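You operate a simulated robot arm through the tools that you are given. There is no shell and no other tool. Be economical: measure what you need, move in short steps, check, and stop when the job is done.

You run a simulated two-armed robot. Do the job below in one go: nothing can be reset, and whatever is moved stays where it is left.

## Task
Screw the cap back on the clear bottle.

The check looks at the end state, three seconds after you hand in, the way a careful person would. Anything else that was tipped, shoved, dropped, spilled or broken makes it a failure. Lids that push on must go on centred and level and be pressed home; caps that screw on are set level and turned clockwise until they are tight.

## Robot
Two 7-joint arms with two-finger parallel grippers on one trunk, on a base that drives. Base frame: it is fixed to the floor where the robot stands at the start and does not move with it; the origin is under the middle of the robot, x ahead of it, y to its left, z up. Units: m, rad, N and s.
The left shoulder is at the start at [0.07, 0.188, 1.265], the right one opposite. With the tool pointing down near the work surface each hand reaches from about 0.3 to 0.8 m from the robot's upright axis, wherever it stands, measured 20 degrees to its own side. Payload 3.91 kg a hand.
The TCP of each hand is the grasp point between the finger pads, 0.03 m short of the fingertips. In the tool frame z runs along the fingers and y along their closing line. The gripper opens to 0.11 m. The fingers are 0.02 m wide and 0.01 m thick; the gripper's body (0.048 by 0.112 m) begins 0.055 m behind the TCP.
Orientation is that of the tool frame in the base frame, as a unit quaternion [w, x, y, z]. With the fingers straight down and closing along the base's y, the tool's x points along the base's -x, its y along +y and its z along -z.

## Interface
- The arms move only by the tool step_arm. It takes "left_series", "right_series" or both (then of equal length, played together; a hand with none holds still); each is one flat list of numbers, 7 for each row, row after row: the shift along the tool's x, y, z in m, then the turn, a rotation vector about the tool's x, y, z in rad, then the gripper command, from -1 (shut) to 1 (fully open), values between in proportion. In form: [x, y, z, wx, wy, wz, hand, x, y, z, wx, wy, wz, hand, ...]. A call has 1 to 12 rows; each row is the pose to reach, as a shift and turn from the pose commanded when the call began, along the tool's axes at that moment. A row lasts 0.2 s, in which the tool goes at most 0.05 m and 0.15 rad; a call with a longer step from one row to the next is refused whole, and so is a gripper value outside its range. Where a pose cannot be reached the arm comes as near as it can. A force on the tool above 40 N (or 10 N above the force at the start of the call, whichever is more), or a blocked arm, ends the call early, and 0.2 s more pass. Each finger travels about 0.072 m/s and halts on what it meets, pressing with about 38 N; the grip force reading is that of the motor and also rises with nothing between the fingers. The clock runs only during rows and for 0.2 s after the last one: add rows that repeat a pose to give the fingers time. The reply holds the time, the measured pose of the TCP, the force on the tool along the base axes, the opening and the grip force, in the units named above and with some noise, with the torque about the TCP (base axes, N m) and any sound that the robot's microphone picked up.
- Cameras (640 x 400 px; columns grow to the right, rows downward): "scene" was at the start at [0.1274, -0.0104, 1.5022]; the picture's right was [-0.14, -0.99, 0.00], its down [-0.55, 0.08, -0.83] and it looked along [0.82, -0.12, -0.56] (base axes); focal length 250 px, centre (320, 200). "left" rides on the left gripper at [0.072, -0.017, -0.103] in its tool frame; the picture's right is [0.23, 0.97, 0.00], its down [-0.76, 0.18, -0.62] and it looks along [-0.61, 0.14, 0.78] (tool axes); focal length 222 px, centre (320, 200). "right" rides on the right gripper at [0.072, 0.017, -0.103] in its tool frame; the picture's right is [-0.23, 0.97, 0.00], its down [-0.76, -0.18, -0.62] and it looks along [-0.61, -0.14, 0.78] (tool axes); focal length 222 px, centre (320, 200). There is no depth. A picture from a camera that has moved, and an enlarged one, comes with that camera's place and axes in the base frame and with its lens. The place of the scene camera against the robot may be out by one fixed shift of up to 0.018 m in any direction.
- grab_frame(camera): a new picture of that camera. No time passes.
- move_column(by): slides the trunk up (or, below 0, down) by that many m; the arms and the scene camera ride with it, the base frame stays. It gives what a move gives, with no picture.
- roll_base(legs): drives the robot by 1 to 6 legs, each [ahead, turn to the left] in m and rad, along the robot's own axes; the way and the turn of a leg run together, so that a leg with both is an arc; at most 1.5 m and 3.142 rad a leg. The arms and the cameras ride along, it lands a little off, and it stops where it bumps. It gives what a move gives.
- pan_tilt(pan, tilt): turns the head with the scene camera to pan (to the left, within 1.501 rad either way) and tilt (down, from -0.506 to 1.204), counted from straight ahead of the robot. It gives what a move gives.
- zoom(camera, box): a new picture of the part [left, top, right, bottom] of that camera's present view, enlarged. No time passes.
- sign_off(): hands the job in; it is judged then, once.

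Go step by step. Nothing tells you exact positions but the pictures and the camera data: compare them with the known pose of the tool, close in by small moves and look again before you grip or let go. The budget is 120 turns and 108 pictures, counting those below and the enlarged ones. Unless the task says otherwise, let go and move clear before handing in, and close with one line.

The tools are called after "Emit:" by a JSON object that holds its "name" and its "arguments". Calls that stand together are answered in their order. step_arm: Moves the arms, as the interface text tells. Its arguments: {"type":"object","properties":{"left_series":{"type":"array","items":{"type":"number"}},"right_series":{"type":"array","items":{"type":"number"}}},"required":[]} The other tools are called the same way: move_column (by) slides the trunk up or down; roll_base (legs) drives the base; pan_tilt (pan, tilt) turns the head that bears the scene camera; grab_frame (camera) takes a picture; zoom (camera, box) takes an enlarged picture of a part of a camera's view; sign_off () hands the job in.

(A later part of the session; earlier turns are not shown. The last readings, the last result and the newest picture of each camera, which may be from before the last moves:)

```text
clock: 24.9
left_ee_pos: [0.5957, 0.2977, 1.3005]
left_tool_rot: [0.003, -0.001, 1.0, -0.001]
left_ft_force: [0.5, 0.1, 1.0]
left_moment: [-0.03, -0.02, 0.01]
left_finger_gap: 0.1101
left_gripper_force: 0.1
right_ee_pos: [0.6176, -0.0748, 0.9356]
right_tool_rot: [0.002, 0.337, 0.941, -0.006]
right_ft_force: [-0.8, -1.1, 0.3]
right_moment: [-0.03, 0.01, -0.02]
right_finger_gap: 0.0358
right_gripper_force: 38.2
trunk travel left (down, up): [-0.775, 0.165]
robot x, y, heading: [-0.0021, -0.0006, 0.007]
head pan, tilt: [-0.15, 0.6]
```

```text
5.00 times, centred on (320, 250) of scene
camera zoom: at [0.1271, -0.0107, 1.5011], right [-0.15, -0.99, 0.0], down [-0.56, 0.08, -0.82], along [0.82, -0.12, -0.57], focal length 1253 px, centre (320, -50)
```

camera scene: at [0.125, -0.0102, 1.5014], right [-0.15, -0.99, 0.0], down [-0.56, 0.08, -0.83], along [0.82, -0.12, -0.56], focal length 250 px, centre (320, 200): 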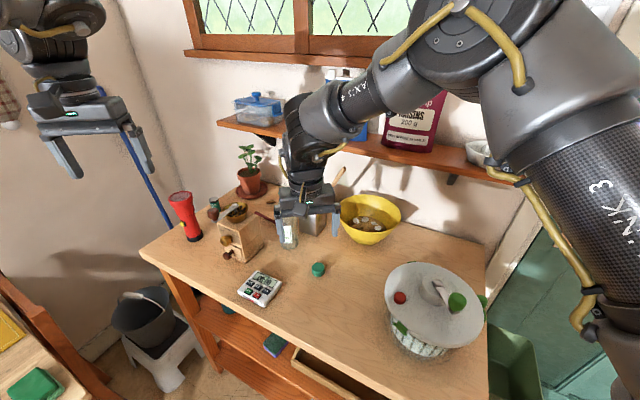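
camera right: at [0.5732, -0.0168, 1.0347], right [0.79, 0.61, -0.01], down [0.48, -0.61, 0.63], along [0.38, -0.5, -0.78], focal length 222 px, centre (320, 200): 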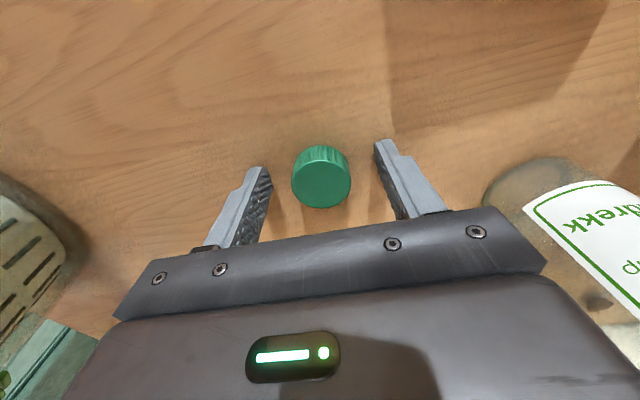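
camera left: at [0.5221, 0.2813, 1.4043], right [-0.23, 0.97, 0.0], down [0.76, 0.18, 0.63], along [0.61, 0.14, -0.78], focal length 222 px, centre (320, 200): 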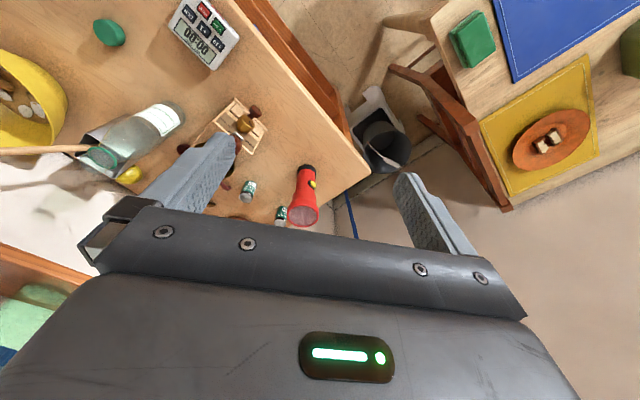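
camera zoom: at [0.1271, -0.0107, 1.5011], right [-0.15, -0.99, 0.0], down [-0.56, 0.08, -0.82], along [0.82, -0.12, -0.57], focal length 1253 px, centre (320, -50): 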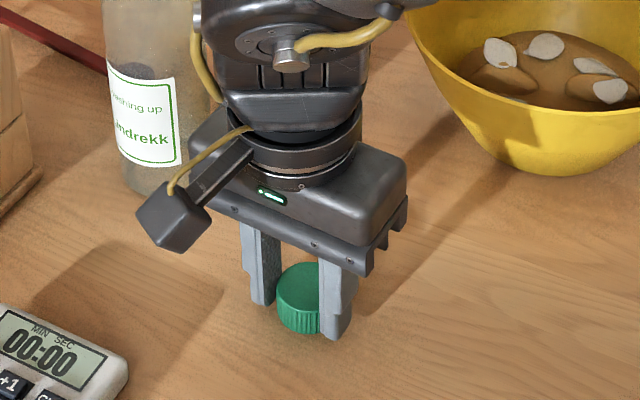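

The cap is held squarely (0.036 m wide). I'll lift it straight up, above the bottle rim.

Emit:
{"name": "step_arm", "arguments": {"right_series": [0, 0, -0.02, 0, 0, 0, -1, 0, 0, -0.05, 0, 0, 0, -1, 0, 0, -0.09, 0, 0, 0, -1, 0, 0, -0.13, 0, 0, 0, -1, 0, 0, -0.17, 0, 0, 0, -1, 0, 0, -0.21, 0, 0, 0, -1, 0, 0, -0.25, 0, 0, 0, -1, 0, 0, -0.25, 0, 0, 0, -1]}}

Emit:
{"name": "grab_frame", "arguments": {"camera": "right"}}

Emit:
{"name": "grab_frame", "arguments": {"camera": "scene"}}

Emit:
{"name": "grab_frame", "arguments": {"camera": "left"}}

```text
clock: 26.7
left_ee_pos: [0.5954, 0.2982, 1.299]
left_tool_rot: [0.003, 0.0, 1.0, -0.001]
left_ft_force: [0.8, 0.5, -0.4]
left_moment: [-0.02, -0.01, 0.01]
left_finger_gap: 0.1098
left_gripper_force: 0.1
right_ee_pos: [0.6167, -0.0686, 1.1871]
right_tool_rot: [0.002, 0.337, 0.941, -0.006]
right_ft_force: [0.7, 0.0, 0.9]
right_moment: [-0.01, 0.02, 0.01]
right_finger_gap: 0.0361
right_gripper_force: 38.1
trunk travel left (down, up): [-0.775, 0.165]
robot x, y, heading: [0.002, -0.003, 0.004]
head pan, tilt: [-0.15, 0.6]
```

```text
77 pictures are left
camera right: at [0.571, -0.0097, 1.291], right [0.79, 0.61, -0.01], down [0.48, -0.61, 0.63], along [0.38, -0.5, -0.78], focal length 222 px, centre (320, 200)
```

right: 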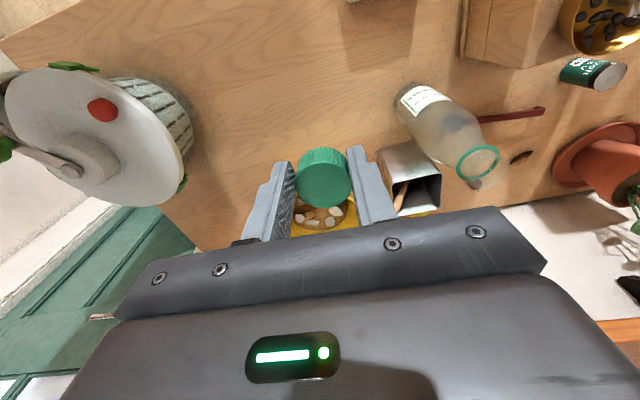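

```text
76 pictures are left
camera scene: at [0.1277, -0.0109, 1.5011], right [-0.15, -0.99, 0.0], down [-0.56, 0.08, -0.82], along [0.82, -0.12, -0.57], focal length 250 px, centre (320, 200)
```

scene: 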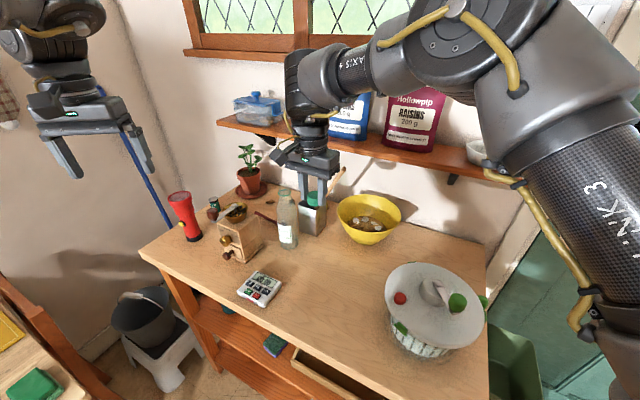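

```text
75 pictures are left
camera left: at [0.5224, 0.2813, 1.4042], right [-0.23, 0.97, 0.0], down [0.76, 0.18, 0.63], along [0.61, 0.14, -0.78], focal length 222 px, centre (320, 200)
```

left: 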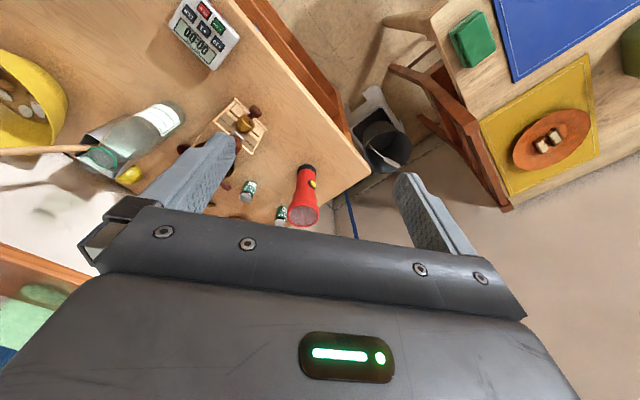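

The bottle's rim is at about (0.749, 0, 1.105). I'll move the right hand aside with the cap so the left hand can come in first and steady the bottle.

Emit:
{"name": "step_arm", "arguments": {"right_series": [-0.006, -0.034, 0, 0, 0, 0, -1, -0.012, -0.068, 0, 0, 0, 0, -1, -0.018, -0.102, 0, 0, 0, 0, -1, -0.024, -0.136, 0, 0, 0, 0, -1, -0.03, -0.17, 0, 0, 0, 0, -1, -0.037, -0.202, 0, 0, 0, 0, -1]}}

Emit:
{"name": "step_arm", "arguments": {"left_series": [0, -0.02, 0.02, 0, -0.13, 0, 1, 0.0, -0.04, 0.04, 0, -0.26, 0, 1, 0, -0.06, 0.06, 0, -0.39, 0, 1, 0, -0.08, 0.08, 0, -0.52, 0, 1, 0, -0.1, 0.1, 0, -0.65, 0, 1, 0, -0.12, 0.12, 0, -0.78, 0, 1, 0, -0.12, 0.12, 0, -0.78, 0, 1]}}

Emit:
{"name": "grab_frame", "arguments": {"camera": "scene"}}

Emit:
{"name": "grab_frame", "arguments": {"camera": "left"}}

```text
clock: 28.1
left_ee_pos: [0.5945, 0.2953, 1.301]
left_tool_rot: [0.003, -0.001, 1.0, 0.0]
left_ft_force: [0.1, 0.5, -0.5]
left_moment: [0.0, -0.05, 0.0]
left_finger_gap: 0.1101
left_gripper_force: 0.0
right_ee_pos: [0.5162, -0.2501, 1.1871]
right_tool_rot: [0.002, 0.337, 0.942, -0.005]
right_ft_force: [-0.5, -0.6, -0.8]
right_moment: [0.03, -0.03, -0.01]
right_finger_gap: 0.0357
right_gripper_force: 37.1
trunk travel left (down, up): [-0.775, 0.165]
robot x, y, heading: [0.0023, 0.0049, 0.0]
head pan, tilt: [-0.15, 0.6]
```

```text
clock: 29.7
left_ee_pos: [0.612, 0.1867, 1.184]
left_tool_rot: [0.384, 0.002, 0.923, -0.003]
left_ft_force: [-0.7, 1.2, 0.5]
left_moment: [-0.02, -0.04, -0.01]
left_finger_gap: 0.1103
left_gripper_force: 0.1
left hand out of reach, approached as far as the arm can: row 6, 7
right_ee_pos: [0.5172, -0.2479, 1.1885]
right_tool_rot: [0.002, 0.337, 0.941, -0.006]
right_ft_force: [-0.4, 0.5, -0.9]
right_moment: [-0.02, -0.03, -0.01]
right_finger_gap: 0.0358
right_gripper_force: 37.9
trunk travel left (down, up): [-0.775, 0.165]
robot x, y, heading: [-0.0026, -0.0018, 0.001]
head pan, tilt: [-0.15, 0.6]
```

```text
74 pictures are left
camera scene: at [0.1267, -0.0099, 1.5012], right [-0.15, -0.99, 0.0], down [-0.56, 0.08, -0.83], along [0.82, -0.12, -0.56], focal length 250 px, centre (320, 200)
```

scene: 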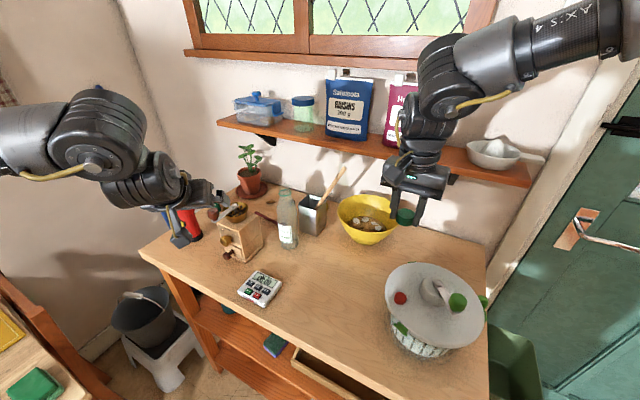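

```text
73 pictures are left
camera left: at [0.4881, 0.1707, 1.207], right [-0.16, 0.97, -0.16], down [0.1, 0.18, 0.98], along [0.98, 0.14, -0.12], focal length 222 px, centre (320, 200)
```

left: 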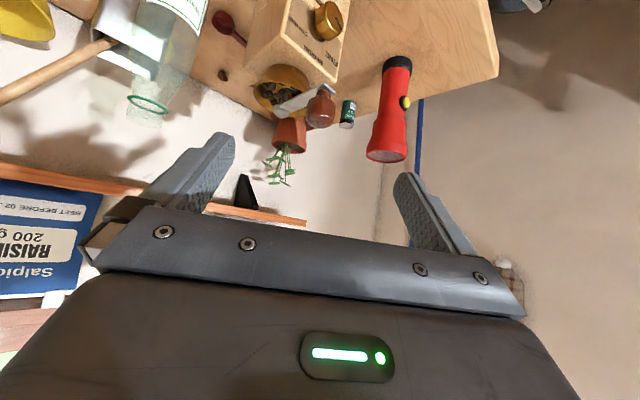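

The left hand is tilted 45° forward-down. I'll slide it sideways in front of the bottle while still high, then look.

Emit:
{"name": "step_arm", "arguments": {"left_series": [0, -0.03, 0, 0, 0, 0, 1, 0, -0.06, 0, 0, 0, 0, 1, 0, -0.09, 0, 0, 0, 0, 1, 0, -0.12, 0, 0, 0, 0, 1, 0, -0.15, 0, 0, 0, 0, 1, 0, -0.187, 0, 0, 0, 0, 1, 0, -0.187, 0, 0, 0, 0, 1]}}

Emit:
{"name": "grab_frame", "arguments": {"camera": "scene"}}

```text
clock: 31.3
left_ee_pos: [0.6482, -0.0013, 1.1869]
left_tool_rot: [0.383, -0.001, 0.924, 0.0]
left_ft_force: [0.8, 0.7, 0.9]
left_moment: [-0.04, -0.01, -0.03]
left_finger_gap: 0.11
left_gripper_force: 0.0
left hand out of reach, approached as far as the arm can: row 1, 2, 3, 4, 5, 6, 7
right_ee_pos: [0.5174, -0.2476, 1.1878]
right_tool_rot: [0.002, 0.337, 0.941, -0.007]
right_ft_force: [-0.7, -0.2, -0.2]
right_moment: [-0.03, 0.02, 0.04]
right_finger_gap: 0.0356
right_gripper_force: 37.8
trunk travel left (down, up): [-0.775, 0.165]
robot x, y, heading: [0.0001, -0.0019, -0.004]
head pan, tilt: [-0.15, 0.6]
```

```text
72 pictures are left
camera scene: at [0.1272, -0.0102, 1.5011], right [-0.15, -0.99, 0.0], down [-0.56, 0.08, -0.82], along [0.82, -0.12, -0.57], focal length 250 px, centre (320, 200)
```

scene: 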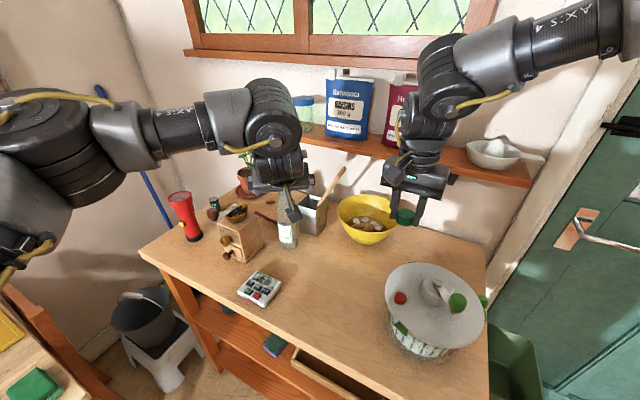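

The left hand is in front of the bottle. I'll lower it and flatten the tilt a bit, so the palm will clear the bottle's shoulder.

Emit:
{"name": "step_arm", "arguments": {"left_series": [0.02, 0, 0.015, 0, -0.07, 0, 1, 0.04, 0, 0.03, 0, -0.14, 0, 1, 0.06, 0, 0.045, 0, -0.21, 0, 1, 0.08, 0, 0.06, 0, -0.28, 0, 1, 0.1, 0, 0.075, 0, -0.35, 0, 1, 0.115, 0, 0.09, 0, -0.35, 0, 1, 0.115, 0, 0.09, 0, -0.35, 0, 1]}}

Emit:
{"name": "grab_frame", "arguments": {"camera": "scene"}}

Emit:
{"name": "grab_frame", "arguments": {"camera": "left"}}

```text
clock: 32.9
left_ee_pos: [0.6347, -0.0059, 1.0398]
left_tool_rot: [0.538, 0.004, 0.843, -0.006]
left_ft_force: [0.1, -0.5, 1.2]
left_moment: [0.0, 0.04, 0.01]
left_finger_gap: 0.1101
left_gripper_force: 0.0
left hand out of reach, approached as far as the arm can: row 1, 2, 3, 4, 5, 6, 7
right_ee_pos: [0.517, -0.248, 1.1884]
right_tool_rot: [0.002, 0.337, 0.941, -0.006]
right_ft_force: [0.6, 0.6, -1.0]
right_moment: [-0.04, 0.02, -0.01]
right_finger_gap: 0.0359
right_gripper_force: 38.3
trunk travel left (down, up): [-0.775, 0.165]
robot x, y, heading: [-0.0008, -0.0022, -0.003]
head pan, tilt: [-0.15, 0.6]
```

```text
71 pictures are left
camera scene: at [0.1274, -0.0101, 1.5012], right [-0.15, -0.99, 0.0], down [-0.56, 0.08, -0.82], along [0.82, -0.12, -0.57], focal length 250 px, centre (320, 200)
```

scene: 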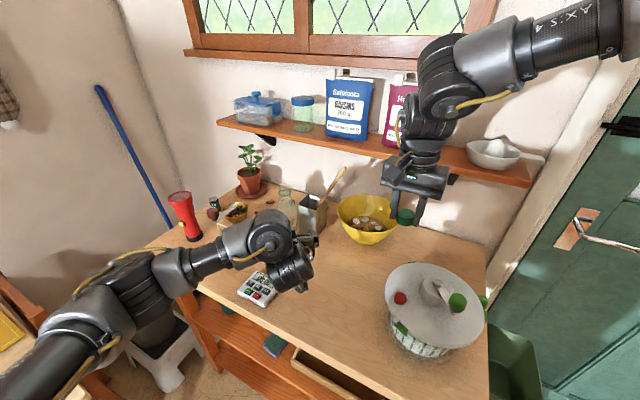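

```text
70 pictures are left
camera left: at [0.5099, -0.022, 1.0191], right [-0.08, 0.97, -0.21], down [-0.24, 0.19, 0.95], along [0.97, 0.13, 0.22], focal length 222 px, centre (320, 200)
```

left: 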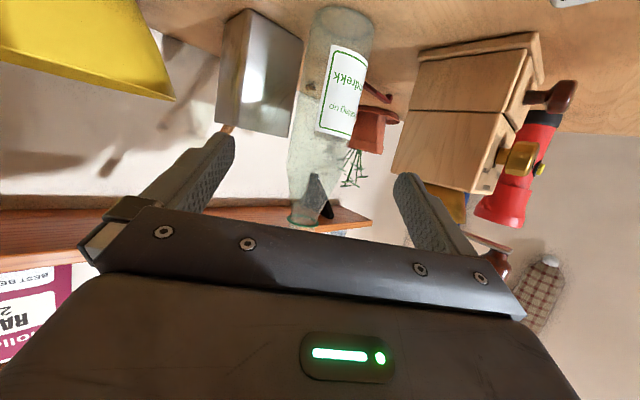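

The left elbow has dropped low. I'll check closely that the forearm isn't near the grinder or the timer.

Emit:
{"name": "zoom", "arguments": {"camera": "scene", "box": [130, 170, 340, 320]}}

Emit:
{"name": "grab_frame", "arguments": {"camera": "right"}}

```text
2.67 times, centred on (235, 245) of scene
camera zoom: at [0.1274, -0.0101, 1.5012], right [-0.15, -0.99, 0.0], down [-0.56, 0.08, -0.82], along [0.82, -0.12, -0.57], focal length 668 px, centre (547, 80)
```

zoom: 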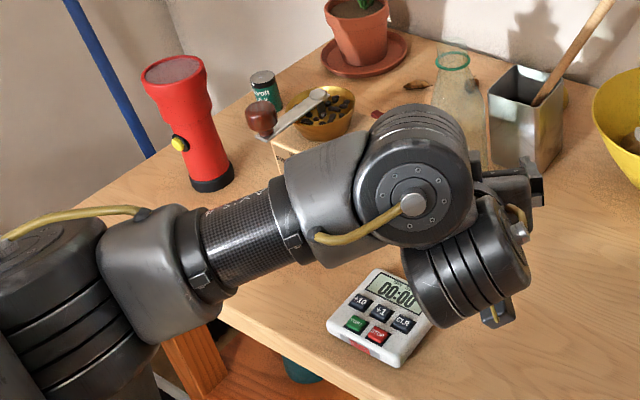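

```text
68 pictures are left
camera right: at [0.471, -0.1889, 1.2917], right [0.79, 0.61, -0.01], down [0.48, -0.61, 0.63], along [0.38, -0.51, -0.78], focal length 222 px, centre (320, 200)
```

right: 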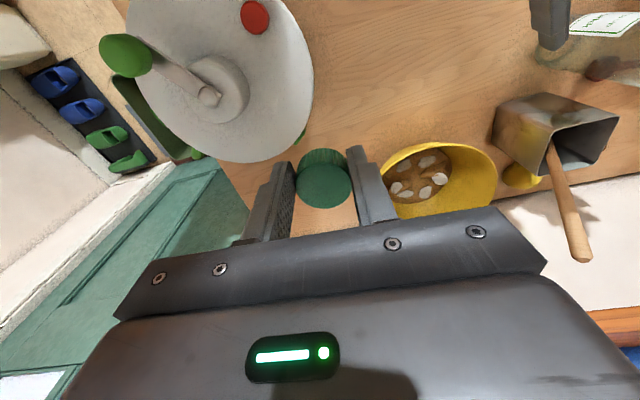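

Nothing has been touched, and the bottle sits centred between the open fingers. I'll advance along the tool axis to straddle the bottle's body.

Emit:
{"name": "step_arm", "arguments": {"left_series": [0.002, 0.003, 0.025, 0, 0, 0, 1, 0.004, 0.005, 0.05, 0, 0, 0, 1, 0.006, 0.006, 0.075, 0, 0, 0, 1, 0.008, 0.006, 0.1, 0, 0, 0, 1, 0.008, 0.006, 0.1, 0, 0, 0, 1]}}

Emit:
{"name": "grab_frame", "arguments": {"camera": "left"}}

Emit:
{"name": "grab_frame", "arguments": {"camera": "scene"}}

```text
clock: 34.1
left_ee_pos: [0.7174, 0.0051, 0.9909]
left_tool_rot: [0.538, 0.0, 0.843, -0.001]
left_ft_force: [-0.1, 0.3, 0.0]
left_moment: [0.04, 0.01, 0.04]
left_finger_gap: 0.11
left_gripper_force: 0.1
right_ee_pos: [0.5176, -0.2473, 1.1879]
right_tool_rot: [0.002, 0.337, 0.941, -0.006]
right_ft_force: [-0.5, -0.1, 0.2]
right_moment: [0.01, -0.01, -0.01]
right_finger_gap: 0.036
right_gripper_force: 38.1
trunk travel left (down, up): [-0.775, 0.165]
robot x, y, heading: [-0.0024, 0.0016, 0.005]
head pan, tilt: [-0.15, 0.6]
```

```text
67 pictures are left
camera left: at [0.5934, -0.0112, 0.9694], right [-0.1, 0.97, -0.21], down [-0.24, 0.18, 0.95], along [0.96, 0.14, 0.22], focal length 222 px, centre (320, 200)
```

left: 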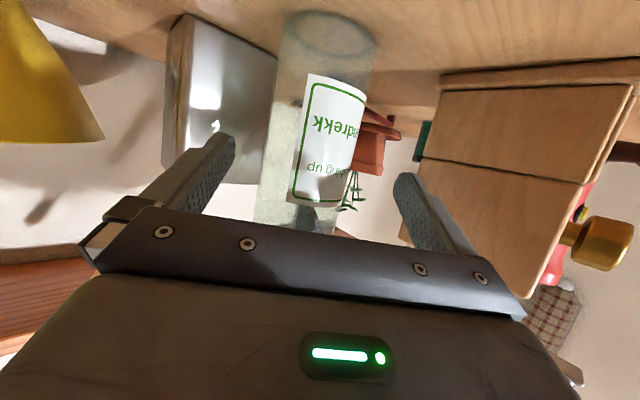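

```text
66 pictures are left
camera scene: at [0.1267, -0.0108, 1.5012], right [-0.15, -0.99, 0.0], down [-0.56, 0.08, -0.83], along [0.82, -0.12, -0.56], focal length 250 px, centre (320, 200)
```

scene: 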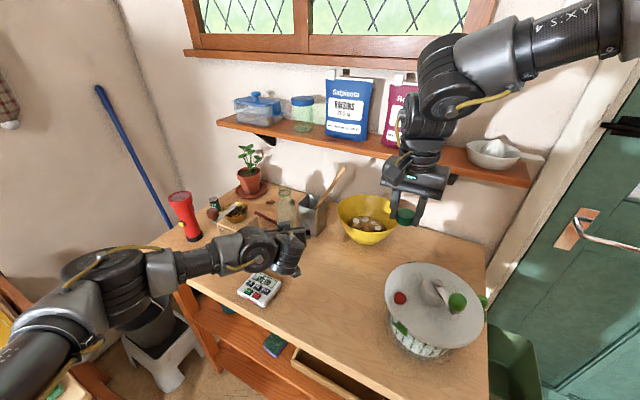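

Still centred and clear. I'll advance the last 27 mm, nudging 5 mm right.

Emit:
{"name": "step_arm", "arguments": {"left_series": [0, -0.003, 0.009, 0, 0, 0, 1, 0, -0.005, 0.018, 0, 0, 0, 1, 0, -0.005, 0.027, 0, 0, 0, 1, 0, -0.005, 0.027, 0, 0, 0, 1]}}

Emit:
{"name": "grab_frame", "arguments": {"camera": "left"}}

Emit:
{"name": "zoom", "arguments": {"camera": "scene", "box": [220, 170, 360, 270]}}

```text
clock: 35.1
left_ee_pos: [0.7416, -0.001, 0.9784]
left_tool_rot: [0.538, 0.0, 0.843, -0.001]
left_ft_force: [0.0, -0.4, -0.2]
left_moment: [0.02, -0.01, 0.01]
left_finger_gap: 0.11
left_gripper_force: 0.1
right_ee_pos: [0.5175, -0.2481, 1.1882]
right_tool_rot: [0.003, 0.337, 0.941, -0.007]
right_ft_force: [0.1, 0.4, 0.9]
right_moment: [0.02, 0.0, -0.03]
right_finger_gap: 0.0358
right_gripper_force: 38.2
trunk travel left (down, up): [-0.775, 0.165]
robot x, y, heading: [0.0021, 0.001, 0.003]
head pan, tilt: [-0.15, 0.6]
```

```text
65 pictures are left
camera left: at [0.6183, -0.0179, 0.9583], right [-0.1, 0.97, -0.21], down [-0.24, 0.18, 0.95], along [0.96, 0.14, 0.22], focal length 222 px, centre (320, 200)
```

left: 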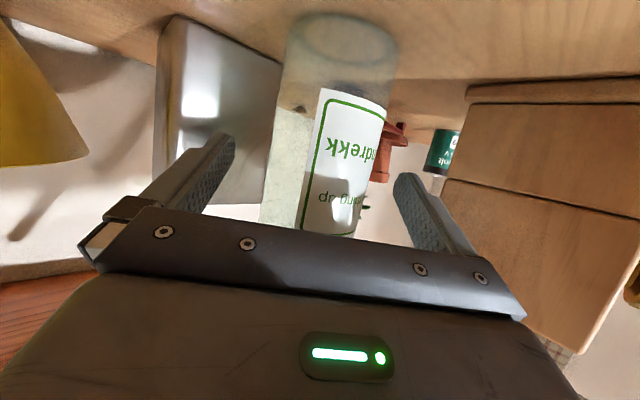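

```text
4.00 times, centred on (290, 220) of scene
camera zoom: at [0.1271, -0.011, 1.5011], right [-0.15, -0.99, 0.0], down [-0.56, 0.08, -0.82], along [0.82, -0.12, -0.57], focal length 1002 px, centre (440, 120)
```

zoom: 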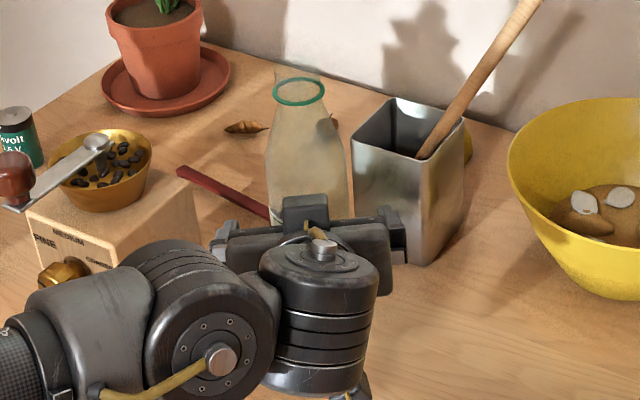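

The bottle is centred between the left fingers. I'll close on it gradually.

Emit:
{"name": "step_arm", "arguments": {"left_series": [0, 0, 0, 0, 0, 0, 0.7, 0, 0, 0, 0, 0, 0, 0.5, 0, 0, 0, 0, 0, 0, 0.4, 0, 0, 0, 0, 0, 0, 0.3, 0, 0, 0, 0, 0, 0, 0.2, 0, 0, 0, 0, 0, 0, 0.1, 0, 0, 0, 0, 0, 0, 0.1]}}

Emit:
{"name": "grab_frame", "arguments": {"camera": "left"}}

```text
clock: 36.7
left_ee_pos: [0.7431, -0.0, 0.9795]
left_tool_rot: [0.538, 0.0, 0.843, 0.0]
left_ft_force: [0.8, 0.2, 0.3]
left_moment: [0.0, 0.03, 0.01]
left_finger_gap: 0.0612
left_gripper_force: 0.5
right_ee_pos: [0.5175, -0.2477, 1.1876]
right_tool_rot: [0.003, 0.338, 0.941, -0.006]
right_ft_force: [0.2, 0.0, 0.6]
right_moment: [-0.01, -0.01, -0.01]
right_finger_gap: 0.0356
right_gripper_force: 37.5
trunk travel left (down, up): [-0.775, 0.165]
robot x, y, heading: [0.0012, -0.0009, -0.004]
head pan, tilt: [-0.15, 0.6]
```

```text
63 pictures are left
camera left: at [0.6183, -0.0177, 0.9583], right [-0.1, 0.97, -0.21], down [-0.24, 0.18, 0.95], along [0.96, 0.14, 0.22], focal length 222 px, centre (320, 200)
```

left: 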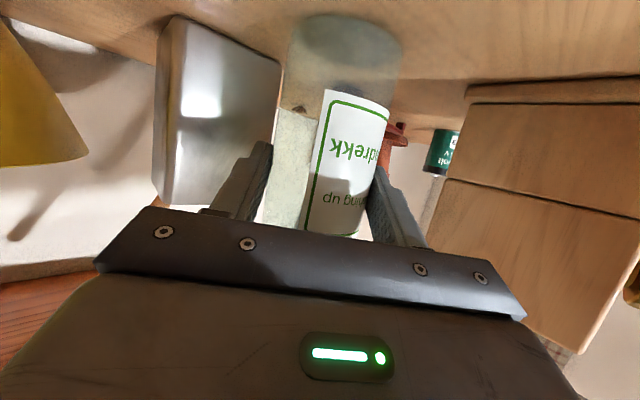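

Emit:
{"name": "step_arm", "arguments": {"left_series": [0, 0, 0, 0, 0, 0, 0.05, 0, 0, 0, 0, 0, 0, -0.05, 0, 0, 0, 0, 0, 0, -0.2, 0, 0, 0, 0, 0, 0, -0.5, 0, 0, 0, 0, 0, 0, -1, 0, 0, 0, 0, 0, 0, -1]}}

Emit:
{"name": "zoom", "arguments": {"camera": "scene", "box": [220, 170, 360, 270]}}

Emit:
{"name": "grab_frame", "arguments": {"camera": "left"}}

```text
clock: 38.1
left_ee_pos: [0.742, -0.0008, 0.9793]
left_tool_rot: [0.537, -0.001, 0.843, -0.001]
left_ft_force: [-0.5, -0.3, -0.5]
left_moment: [-0.01, 0.02, -0.02]
left_finger_gap: 0.0596
left_gripper_force: 38.2
right_ee_pos: [0.5159, -0.2481, 1.1877]
right_tool_rot: [0.002, 0.337, 0.942, -0.007]
right_ft_force: [0.4, -0.6, 0.2]
right_moment: [-0.01, 0.02, 0.01]
right_finger_gap: 0.0358
right_gripper_force: 38.3
trunk travel left (down, up): [-0.775, 0.165]
robot x, y, heading: [0.0014, 0.0037, 0.006]
head pan, tilt: [-0.15, 0.6]
```

```text
4.00 times, centred on (290, 220) of scene
camera zoom: at [0.1271, -0.011, 1.5011], right [-0.15, -0.99, 0.0], down [-0.56, 0.08, -0.82], along [0.82, -0.12, -0.57], focal length 1002 px, centre (440, 120)
```

zoom: 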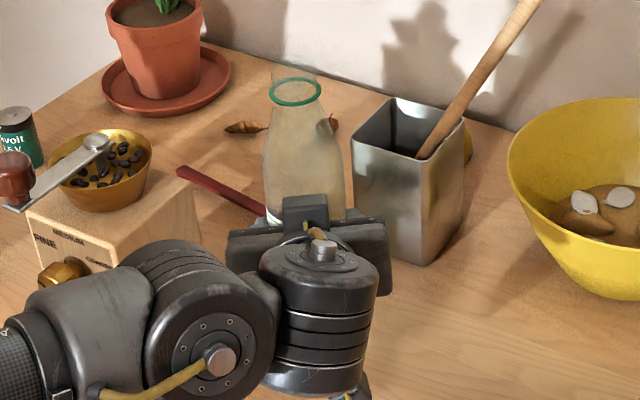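

```text
61 pictures are left
camera left: at [0.6183, -0.0177, 0.9582], right [-0.1, 0.97, -0.21], down [-0.24, 0.18, 0.95], along [0.96, 0.14, 0.22], focal length 222 px, centre (320, 200)
```

left: 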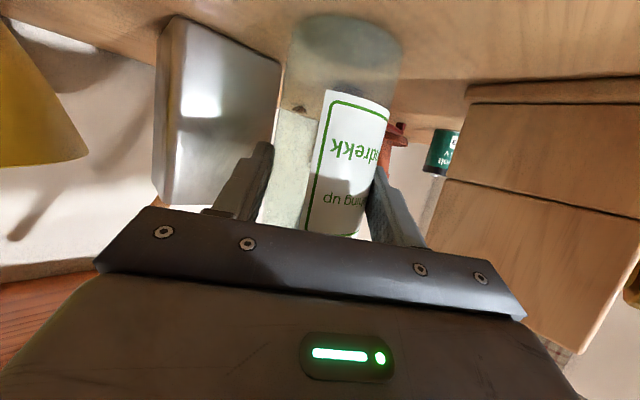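

The bottle is held firmly and still upright. Now I'll raise the right hand and bring the cap over the bottle.

Emit:
{"name": "step_arm", "arguments": {"right_series": [0, 0, -0.04, 0, 0, 0, -1, -0.002, 0.034, -0.04, 0, 0, 0, -1, -0.004, 0.068, -0.04, 0, 0, 0.05, -1, -0.006, 0.102, -0.04, 0, 0, 0.1, -1, -0.008, 0.136, -0.04, 0, 0, 0.15, -1, -0.01, 0.17, -0.04, 0, 0, 0.2, -1, -0.012, 0.204, -0.04, 0, 0, 0.2, -1, -0.014, 0.238, -0.04, 0, 0, 0.2, -1, -0.016, 0.272, -0.04, 0, 0, 0.2, -1, -0.017, 0.306, -0.04, 0, 0, 0.2, -1, -0.018, 0.34, -0.04, 0, 0, 0.2, -1, -0.018, 0.34, -0.04, 0, 0, 0.2, -1]}}

Emit:
{"name": "grab_frame", "arguments": {"camera": "scene"}}

Emit:
{"name": "grab_frame", "arguments": {"camera": "right"}}

```text
clock: 40.7
left_ee_pos: [0.7419, 0.0002, 0.9787]
left_tool_rot: [0.539, -0.001, 0.843, 0.0]
left_ft_force: [0.2, -0.8, -0.4]
left_moment: [0.01, 0.06, 0.02]
left_finger_gap: 0.0597
left_gripper_force: 38.5
right_ee_pos: [0.6435, -0.0608, 1.2154]
right_tool_rot: [0.003, 0.43, 0.903, -0.006]
right_ft_force: [-1.0, -0.1, -1.4]
right_moment: [0.01, 0.01, -0.01]
right_finger_gap: 0.0361
right_gripper_force: 37.9
right hand out of reach, approached as far as the arm can: row 7, 8, 9, 10, 11, 12
trunk travel left (down, up): [-0.775, 0.165]
robot x, y, heading: [0.0007, 0.0001, 0.001]
head pan, tilt: [-0.15, 0.6]
```

```text
60 pictures are left
camera scene: at [0.1272, -0.0097, 1.5011], right [-0.15, -0.99, 0.0], down [-0.56, 0.08, -0.82], along [0.82, -0.12, -0.57], focal length 250 px, centre (320, 200)
```

scene: 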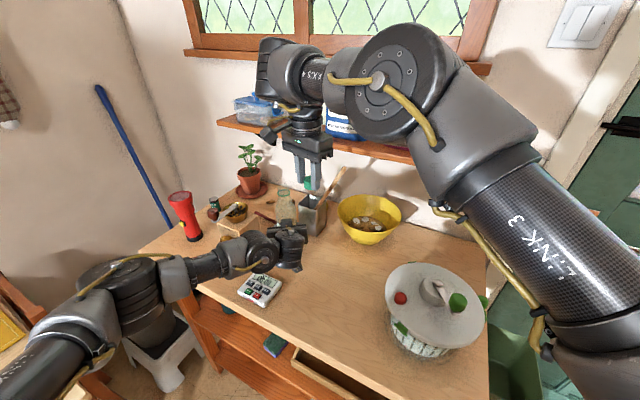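

```text
59 pictures are left
camera right: at [0.6101, 0.0065, 1.3189], right [0.9, 0.44, -0.01], down [0.34, -0.69, 0.63], along [0.27, -0.57, -0.77], focal length 222 px, centre (320, 200)
```

right: 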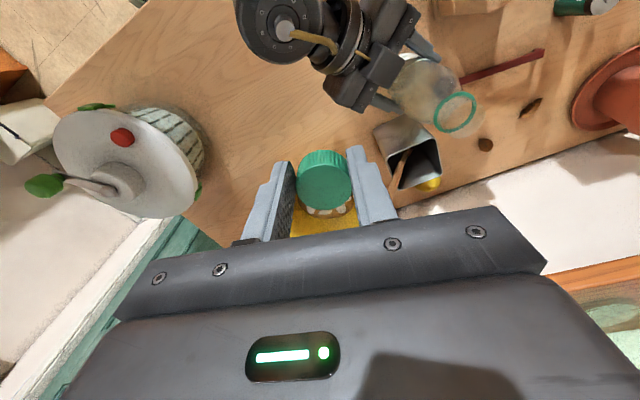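

The wrist limit stops it at x≈0.64. More clockwise yaw helped before, so I'll add yaw while moving the rest of the way.

Emit:
{"name": "step_arm", "arguments": {"right_series": [0, 0, 0, 0, 0, 0.14, -1, 0, 0, 0, 0, 0, 0.28, -1, 0, 0, 0, 0, 0, 0.42, -1, 0, 0.01, 0, 0, 0, 0.56, -1, -0.003, 0.03, 0, 0, 0, 0.6, -1, -0.006, 0.05, 0, 0, 0, 0.6, -1, -0.009, 0.07, 0, 0, 0, 0.6, -1, -0.012, 0.095, 0, 0, 0, 0.6, -1, -0.015, 0.12, 0, 0, 0, 0.6, -1, -0.015, 0.12, 0, 0, 0, 0.6, -1]}}

Emit:
{"name": "grab_frame", "arguments": {"camera": "scene"}}

```text
clock: 42.9
left_ee_pos: [0.7429, 0.0002, 0.9803]
left_tool_rot: [0.538, -0.002, 0.843, 0.001]
left_ft_force: [0.2, 0.0, -0.5]
left_moment: [0.0, 0.03, 0.01]
left_finger_gap: 0.0594
left_gripper_force: 38.1
right_ee_pos: [0.6378, -0.0276, 1.2058]
right_tool_rot: [0.004, 0.677, 0.736, -0.005]
right_ft_force: [-0.1, -0.6, -0.1]
right_moment: [-0.04, 0.02, 0.02]
right_finger_gap: 0.0354
right_gripper_force: 37.7
right hand out of reach, approached as far as the arm can: row 4, 5, 6, 7, 8, 9, 10
trunk travel left (down, up): [-0.775, 0.165]
robot x, y, heading: [0.0035, 0.0008, -0.001]
head pan, tilt: [-0.15, 0.6]
```

```text
58 pictures are left
camera scene: at [0.1272, -0.0104, 1.5011], right [-0.15, -0.99, 0.0], down [-0.56, 0.08, -0.82], along [0.82, -0.12, -0.57], focal length 250 px, centre (320, 200)
```

scene: 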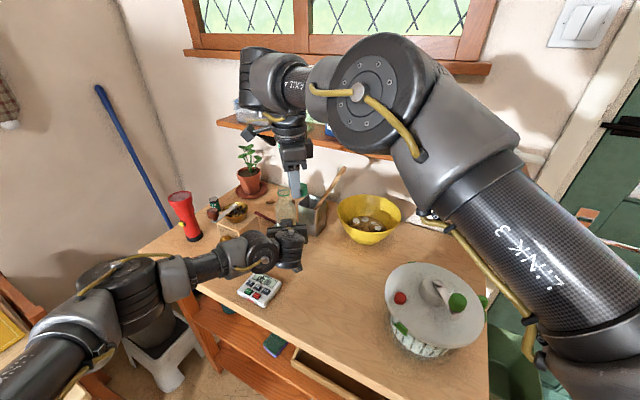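

The right arm can't quite reach the bottle from where the robot stands. I'll release the bottle, back both hands off, and reposition the base so the bottle is better placed for the right arm.

Emit:
{"name": "step_arm", "arguments": {"right_series": [-0.03, -0.02, -0.01, 0, 0, -0.1, -1, -0.06, -0.04, -0.02, 0, 0, -0.2, -1, -0.09, -0.06, -0.03, 0, 0, -0.3, -1, -0.12, -0.085, -0.03, 0, 0, -0.4, -1, -0.161, -0.114, -0.03, 0, 0, -0.5, -1, -0.161, -0.114, -0.03, 0, 0, -0.6, -1]}}

Emit:
{"name": "step_arm", "arguments": {"left_series": [0, 0, 0, 0, 0, 0, 0.2, 0, 0, 0, 0, 0, 0, 0.5, 0, 0, 0, 0, 0, 0, 0.8, 0, 0, -0.02, 0, 0, 0, 0.8, 0, 0, -0.05, 0, 0, 0, 0.8, 0, 0, -0.09, 0, 0, 0, 0.8, -0.01, 0, -0.13, 0, 0, 0, 0.8]}}

Emit:
{"name": "grab_frame", "arguments": {"camera": "scene"}}

```text
refused: row 5 steps farther than a row can; nothing moved
```

```text
clock: 44.5
left_ee_pos: [0.6333, -0.003, 1.0457]
left_tool_rot: [0.538, -0.001, 0.843, 0.0]
left_ft_force: [-0.1, -0.7, 0.4]
left_moment: [-0.04, -0.02, 0.02]
left_finger_gap: 0.0989
left_gripper_force: 0.0
right_ee_pos: [0.6371, -0.0284, 1.2056]
right_tool_rot: [0.004, 0.678, 0.735, -0.004]
right_ft_force: [-0.9, 0.0, 0.2]
right_moment: [0.01, 0.0, -0.03]
right_finger_gap: 0.0357
right_gripper_force: 38.1
trunk travel left (down, up): [-0.775, 0.165]
robot x, y, heading: [-0.0033, 0.0005, 0.003]
head pan, tilt: [-0.15, 0.6]
```

```text
57 pictures are left
camera scene: at [0.1261, -0.0109, 1.5012], right [-0.15, -0.99, 0.0], down [-0.56, 0.08, -0.83], along [0.82, -0.12, -0.56], focal length 250 px, centre (320, 200)
```

scene: 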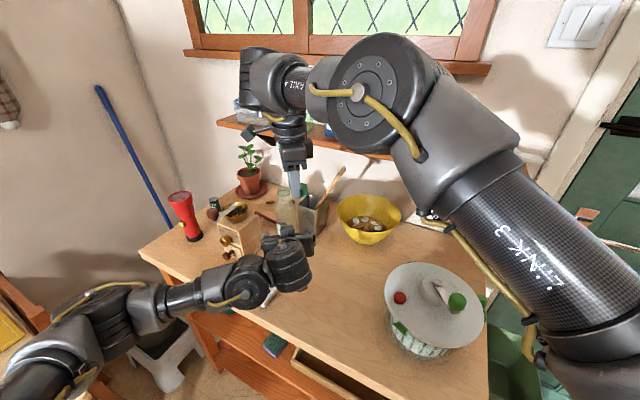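

Emit:
{"name": "step_arm", "arguments": {"right_series": [-0.025, -0.018, -0.01, 0, 0, -0.1, -1, -0.05, -0.036, -0.02, 0, 0, -0.2, -1, -0.08, -0.055, -0.03, 0, 0, -0.3, -1, -0.11, -0.075, -0.03, 0, 0, -0.4, -1, -0.14, -0.095, -0.03, 0, 0, -0.5, -1, -0.161, -0.114, -0.03, 0, 0, -0.6, -1, -0.161, -0.114, -0.03, 0, 0, -0.6, -1]}}

Emit:
{"name": "step_arm", "arguments": {"left_series": [-0.03, 0, -0.01, 0, 0.05, 0, 0.8, -0.06, 0, -0.02, 0, 0.1, 0, 0.8, -0.09, 0.0, -0.03, 0, 0.17, 0, 0.8, -0.12, 0.0, -0.05, 0, 0.24, 0, 0.8, -0.15, 0.02, -0.06, 0, 0.3, 0, 0.8, -0.15, 0.05, -0.06, 0, 0.35, 0, 0.8, -0.15, 0.08, -0.06, 0, 0.35, 0, 0.8, -0.15, 0.12, -0.06, 0, 0.35, 0, 0.8]}}

Emit:
{"name": "grab_frame", "arguments": {"camera": "scene"}}

```text
clock: 46.1
left_ee_pos: [0.6334, -0.0042, 1.0445]
left_tool_rot: [0.538, -0.002, 0.843, 0.0]
left_ft_force: [-1.1, -0.1, 0.4]
left_moment: [0.02, 0.0, 0.02]
left_finger_gap: 0.0988
left_gripper_force: 0.1
right_ee_pos: [0.54, -0.2001, 1.2336]
right_tool_rot: [0.002, 0.429, 0.903, -0.006]
right_ft_force: [1.4, -0.4, -0.6]
right_moment: [0.02, -0.01, 0.01]
right_finger_gap: 0.0354
right_gripper_force: 37.7
trunk travel left (down, up): [-0.775, 0.165]
robot x, y, heading: [-0.0016, -0.0014, 0.001]
head pan, tilt: [-0.15, 0.6]
```

```text
clock: 47.9
left_ee_pos: [0.6402, 0.1155, 1.1883]
left_tool_rot: [0.383, 0.0, 0.924, -0.001]
left_ft_force: [0.2, 0.2, -0.3]
left_moment: [-0.02, -0.04, 0.01]
left_finger_gap: 0.0991
left_gripper_force: 0.0
left hand out of reach, approached as far as the arm can: row 7, 8
right_ee_pos: [0.5385, -0.198, 1.234]
right_tool_rot: [0.003, 0.43, 0.903, -0.006]
right_ft_force: [1.2, -0.4, 0.4]
right_moment: [0.0, 0.02, 0.03]
right_finger_gap: 0.0358
right_gripper_force: 37.7
trunk travel left (down, up): [-0.775, 0.165]
robot x, y, heading: [-0.0011, 0.0025, -0.005]
head pan, tilt: [-0.15, 0.6]
```

```text
56 pictures are left
camera scene: at [0.1272, -0.0087, 1.5012], right [-0.15, -0.99, 0.0], down [-0.56, 0.08, -0.83], along [0.82, -0.12, -0.56], focal length 250 px, centre (320, 200)
```

scene: 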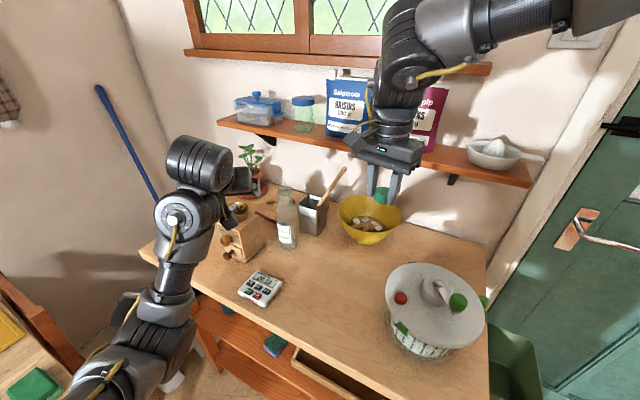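

Everything is in place. I'll turn the base 0.3 rad left and drive ahead 0.08 m.

Emit:
{"name": "roll_base", "arguments": {"legs": [[0, 0.3], [0.08, 0]]}}

Emit:
{"name": "pan_tilt", "arguments": {"pan": -0.35, "tilt": 0.6}}

Emit:
{"name": "grab_frame", "arguments": {"camera": "scene"}}

```text
clock: 50.0
left_ee_pos: [0.645, 0.3128, 1.1989]
left_tool_rot: [0.386, -0.135, 0.911, 0.057]
left_ft_force: [-0.4, -0.6, 0.2]
left_moment: [0.01, 0.02, -0.01]
left_finger_gap: 0.099
left_gripper_force: 0.1
right_ee_pos: [0.6385, -0.0153, 1.2417]
right_tool_rot: [0.01, 0.291, 0.957, 0.0]
right_ft_force: [-1.1, 0.4, 0.7]
right_moment: [0.05, -0.06, -0.01]
right_finger_gap: 0.0357
right_gripper_force: 37.9
trunk travel left (down, up): [-0.775, 0.165]
robot x, y, heading: [0.0764, 0.0257, 0.295]
head pan, tilt: [-0.15, 0.6]
```

```text
clock: 50.7
left_ee_pos: [0.6515, 0.3163, 1.1929]
left_tool_rot: [0.382, -0.137, 0.912, 0.057]
left_ft_force: [-0.5, -0.9, 0.2]
left_moment: [0.0, 0.01, 0.01]
left_finger_gap: 0.0988
left_gripper_force: 0.1
right_ee_pos: [0.646, -0.0121, 1.2393]
right_tool_rot: [0.006, 0.292, 0.957, -0.003]
right_ft_force: [-0.1, 0.5, -1.2]
right_moment: [-0.01, -0.01, 0.01]
right_finger_gap: 0.0355
right_gripper_force: 38.4
trunk travel left (down, up): [-0.775, 0.165]
robot x, y, heading: [0.0773, 0.0241, 0.299]
head pan, tilt: [-0.351, 0.6]
```

```text
55 pictures are left
camera scene: at [0.2012, 0.0355, 1.5015], right [-0.06, -1.0, 0.0], down [-0.56, 0.03, -0.83], along [0.82, -0.05, -0.56], focal length 250 px, centre (320, 200)
```

scene: 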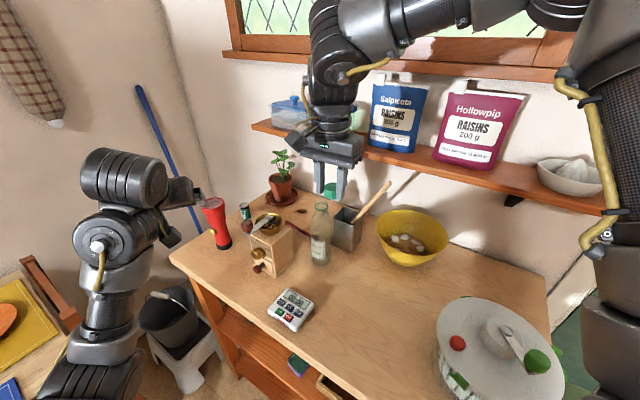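

Now I'll test whether the right hand reaches over the bottle from here, staying high.

Emit:
{"name": "step_arm", "arguments": {"right_series": [-0.019, 0.017, 0, 0, 0, 0, -1, -0.037, 0.034, 0, 0, 0, 0, -1, -0.056, 0.051, 0, 0, 0, 0, -1, -0.0745, 0.068, 0, 0, 0, 0, -1, -0.0745, 0.068, 0, 0, 0, 0, -1]}}

Emit:
{"name": "grab_frame", "arguments": {"camera": "scene"}}

```text
clock: 51.9
left_ee_pos: [0.6529, 0.3162, 1.1941]
left_tool_rot: [0.382, -0.135, 0.912, 0.056]
left_ft_force: [0.2, -0.4, -0.3]
left_moment: [0.01, -0.01, 0.01]
left_finger_gap: 0.0991
left_gripper_force: 0.0
right_ee_pos: [0.7463, 0.0054, 1.2386]
right_tool_rot: [0.006, 0.291, 0.957, -0.004]
right_ft_force: [-0.8, -0.6, 0.0]
right_moment: [-0.02, 0.0, 0.01]
right_finger_gap: 0.0355
right_gripper_force: 38.5
trunk travel left (down, up): [-0.775, 0.165]
robot x, y, heading: [0.0743, 0.0252, 0.297]
head pan, tilt: [-0.351, 0.6]
```

```text
54 pictures are left
camera scene: at [0.2027, 0.0355, 1.5013], right [-0.06, -1.0, 0.0], down [-0.56, 0.03, -0.83], along [0.82, -0.05, -0.56], focal length 250 px, centre (320, 200)
```

scene: 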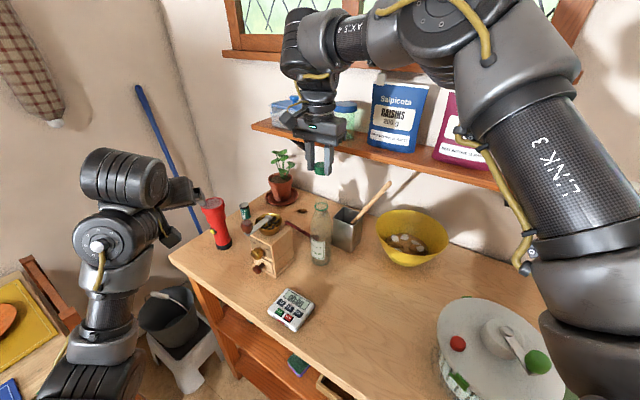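

The right hand now reaches above the bottle comfortably. Next I'll bring the left hand back round in front of the grinder, turned to point along +x again.

Emit:
{"name": "step_arm", "arguments": {"left_series": [0.023, -0.02, -0.02, 0.042, 0, 0.042, 0.8, 0.046, -0.05, -0.035, 0.085, 0, 0.085, 0.8, 0.07, -0.08, -0.045, 0.127, 0, 0.127, 0.8, 0.095, -0.11, -0.053, 0.17, 0, 0.17, 0.8, 0.115, -0.137, -0.053, 0.212, 0, 0.212, 0.8, 0.115, -0.137, -0.053, 0.212, 0, 0.212, 0.8]}}

Emit:
{"name": "grab_frame", "arguments": {"camera": "scene"}}

```text
clock: 53.3
left_ee_pos: [0.591, 0.1577, 1.1274]
left_tool_rot: [0.385, 0.003, 0.923, -0.001]
left_ft_force: [-0.1, 0.2, -0.8]
left_moment: [-0.03, 0.0, 0.02]
left_finger_gap: 0.0989
left_gripper_force: 0.1
left hand out of reach, approached as far as the arm can: row 1, 2, 3, 4, 5, 6
right_ee_pos: [0.7473, 0.0059, 1.2377]
right_tool_rot: [0.005, 0.292, 0.957, -0.004]
right_ft_force: [0.1, 0.5, 1.1]
right_moment: [0.03, 0.02, -0.02]
right_finger_gap: 0.0356
right_gripper_force: 37.2
trunk travel left (down, up): [-0.775, 0.165]
robot x, y, heading: [0.0804, 0.0249, 0.293]
head pan, tilt: [-0.351, 0.6]
```

```text
53 pictures are left
camera scene: at [0.2047, 0.0355, 1.501], right [-0.06, -1.0, 0.0], down [-0.56, 0.03, -0.82], along [0.82, -0.05, -0.57], focal length 250 px, centre (320, 200)
```

scene: 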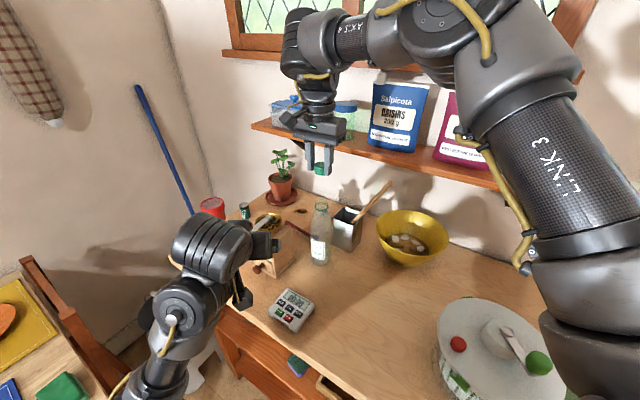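

Emit:
{"name": "step_arm", "arguments": {"left_series": [0, -0.035, 0, 0, 0, 0, 0.8, 0, -0.07, 0, 0, -0.05, 0, 0.8, 0.005, -0.105, 0.01, 0, -0.12, 0, 0.8, 0.015, -0.13, 0.02, 0, -0.19, 0, 0.8, 0.025, -0.158, 0.035, 0, -0.26, 0, 0.8, 0.04, -0.158, 0.054, 0, -0.33, 0, 0.8, 0.04, -0.158, 0.054, 0, -0.35, 0, 0.8]}}

Emit:
{"name": "grab_frame", "arguments": {"camera": "scene"}}

Emit:
{"name": "grab_frame", "arguments": {"camera": "left"}}

```text
clock: 54.9
left_ee_pos: [0.5974, -0.0006, 1.0602]
left_tool_rot: [0.541, 0.002, 0.841, -0.001]
left_ft_force: [-0.4, -0.2, 0.8]
left_moment: [-0.04, -0.04, -0.01]
left_finger_gap: 0.0991
left_gripper_force: 0.1
right_ee_pos: [0.7483, 0.0051, 1.2391]
right_tool_rot: [0.005, 0.291, 0.957, -0.004]
right_ft_force: [0.5, 0.5, -0.7]
right_moment: [0.02, -0.04, -0.01]
right_finger_gap: 0.0355
right_gripper_force: 38.0
trunk travel left (down, up): [-0.775, 0.165]
robot x, y, heading: [0.081, 0.026, 0.299]
head pan, tilt: [-0.351, 0.6]
```

```text
52 pictures are left
camera scene: at [0.2038, 0.0358, 1.5012], right [-0.06, -1.0, 0.0], down [-0.56, 0.03, -0.83], along [0.82, -0.05, -0.56], focal length 250 px, centre (320, 200)
```

scene: 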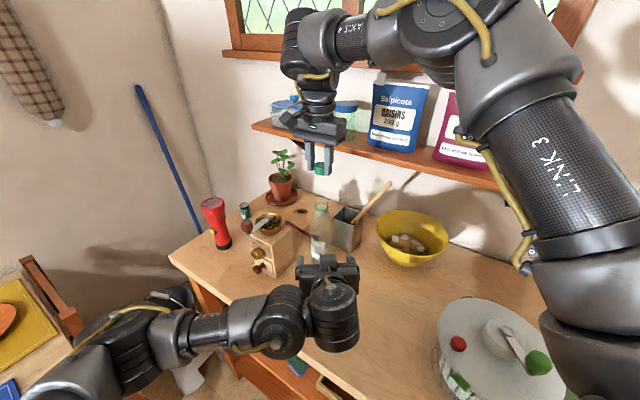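

```text
51 pictures are left
camera left: at [0.4735, -0.0167, 1.0383], right [-0.09, 0.97, -0.21], down [-0.25, 0.18, 0.95], along [0.96, 0.14, 0.23], focal length 222 px, centre (320, 200)
```

left: 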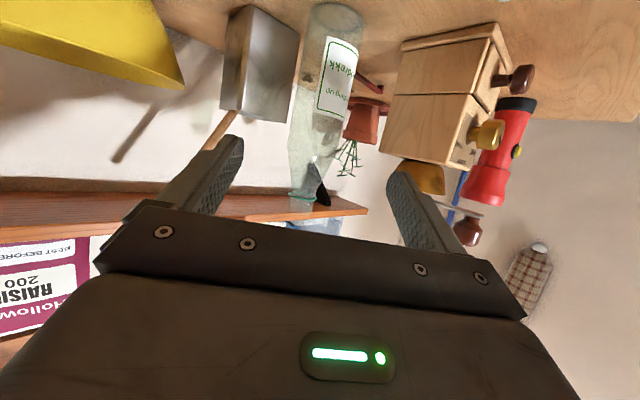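

Same geometry as before, so I'll advance and straddle the bottle again.

Emit:
{"name": "step_arm", "arguments": {"left_series": [0.003, 0, 0.035, 0, 0, 0, 0.8, 0.006, 0, 0.07, 0, 0, 0, 0.8, 0.009, 0, 0.105, 0, 0, 0, 0.8, 0.011, 0, 0.13, 0, 0, 0, 0.8, 0.011, 0, 0.13, 0, 0, 0, 0.8]}}

Emit:
{"name": "grab_frame", "arguments": {"camera": "left"}}

```text
clock: 56.1
left_ee_pos: [0.7116, -0.0003, 0.9977]
left_tool_rot: [0.541, 0.002, 0.841, -0.001]
left_ft_force: [0.2, -0.1, -0.6]
left_moment: [-0.01, -0.01, -0.04]
left_finger_gap: 0.0989
left_gripper_force: 0.0
right_ee_pos: [0.747, 0.0053, 1.2372]
right_tool_rot: [0.006, 0.291, 0.957, -0.004]
right_ft_force: [0.7, 0.5, -0.1]
right_moment: [-0.02, 0.02, 0.03]
right_finger_gap: 0.0355
right_gripper_force: 37.8
trunk travel left (down, up): [-0.775, 0.165]
robot x, y, heading: [0.0802, 0.0223, 0.295]
head pan, tilt: [-0.351, 0.6]
```

```text
50 pictures are left
camera left: at [0.588, -0.0157, 0.9766], right [-0.09, 0.97, -0.21], down [-0.25, 0.18, 0.95], along [0.96, 0.14, 0.23], focal length 222 px, centre (320, 200)
```

left: 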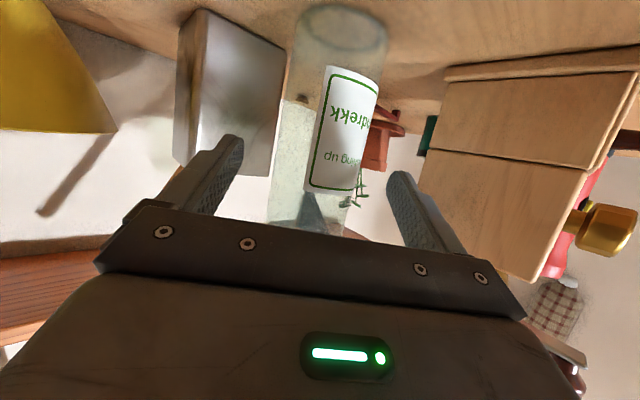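

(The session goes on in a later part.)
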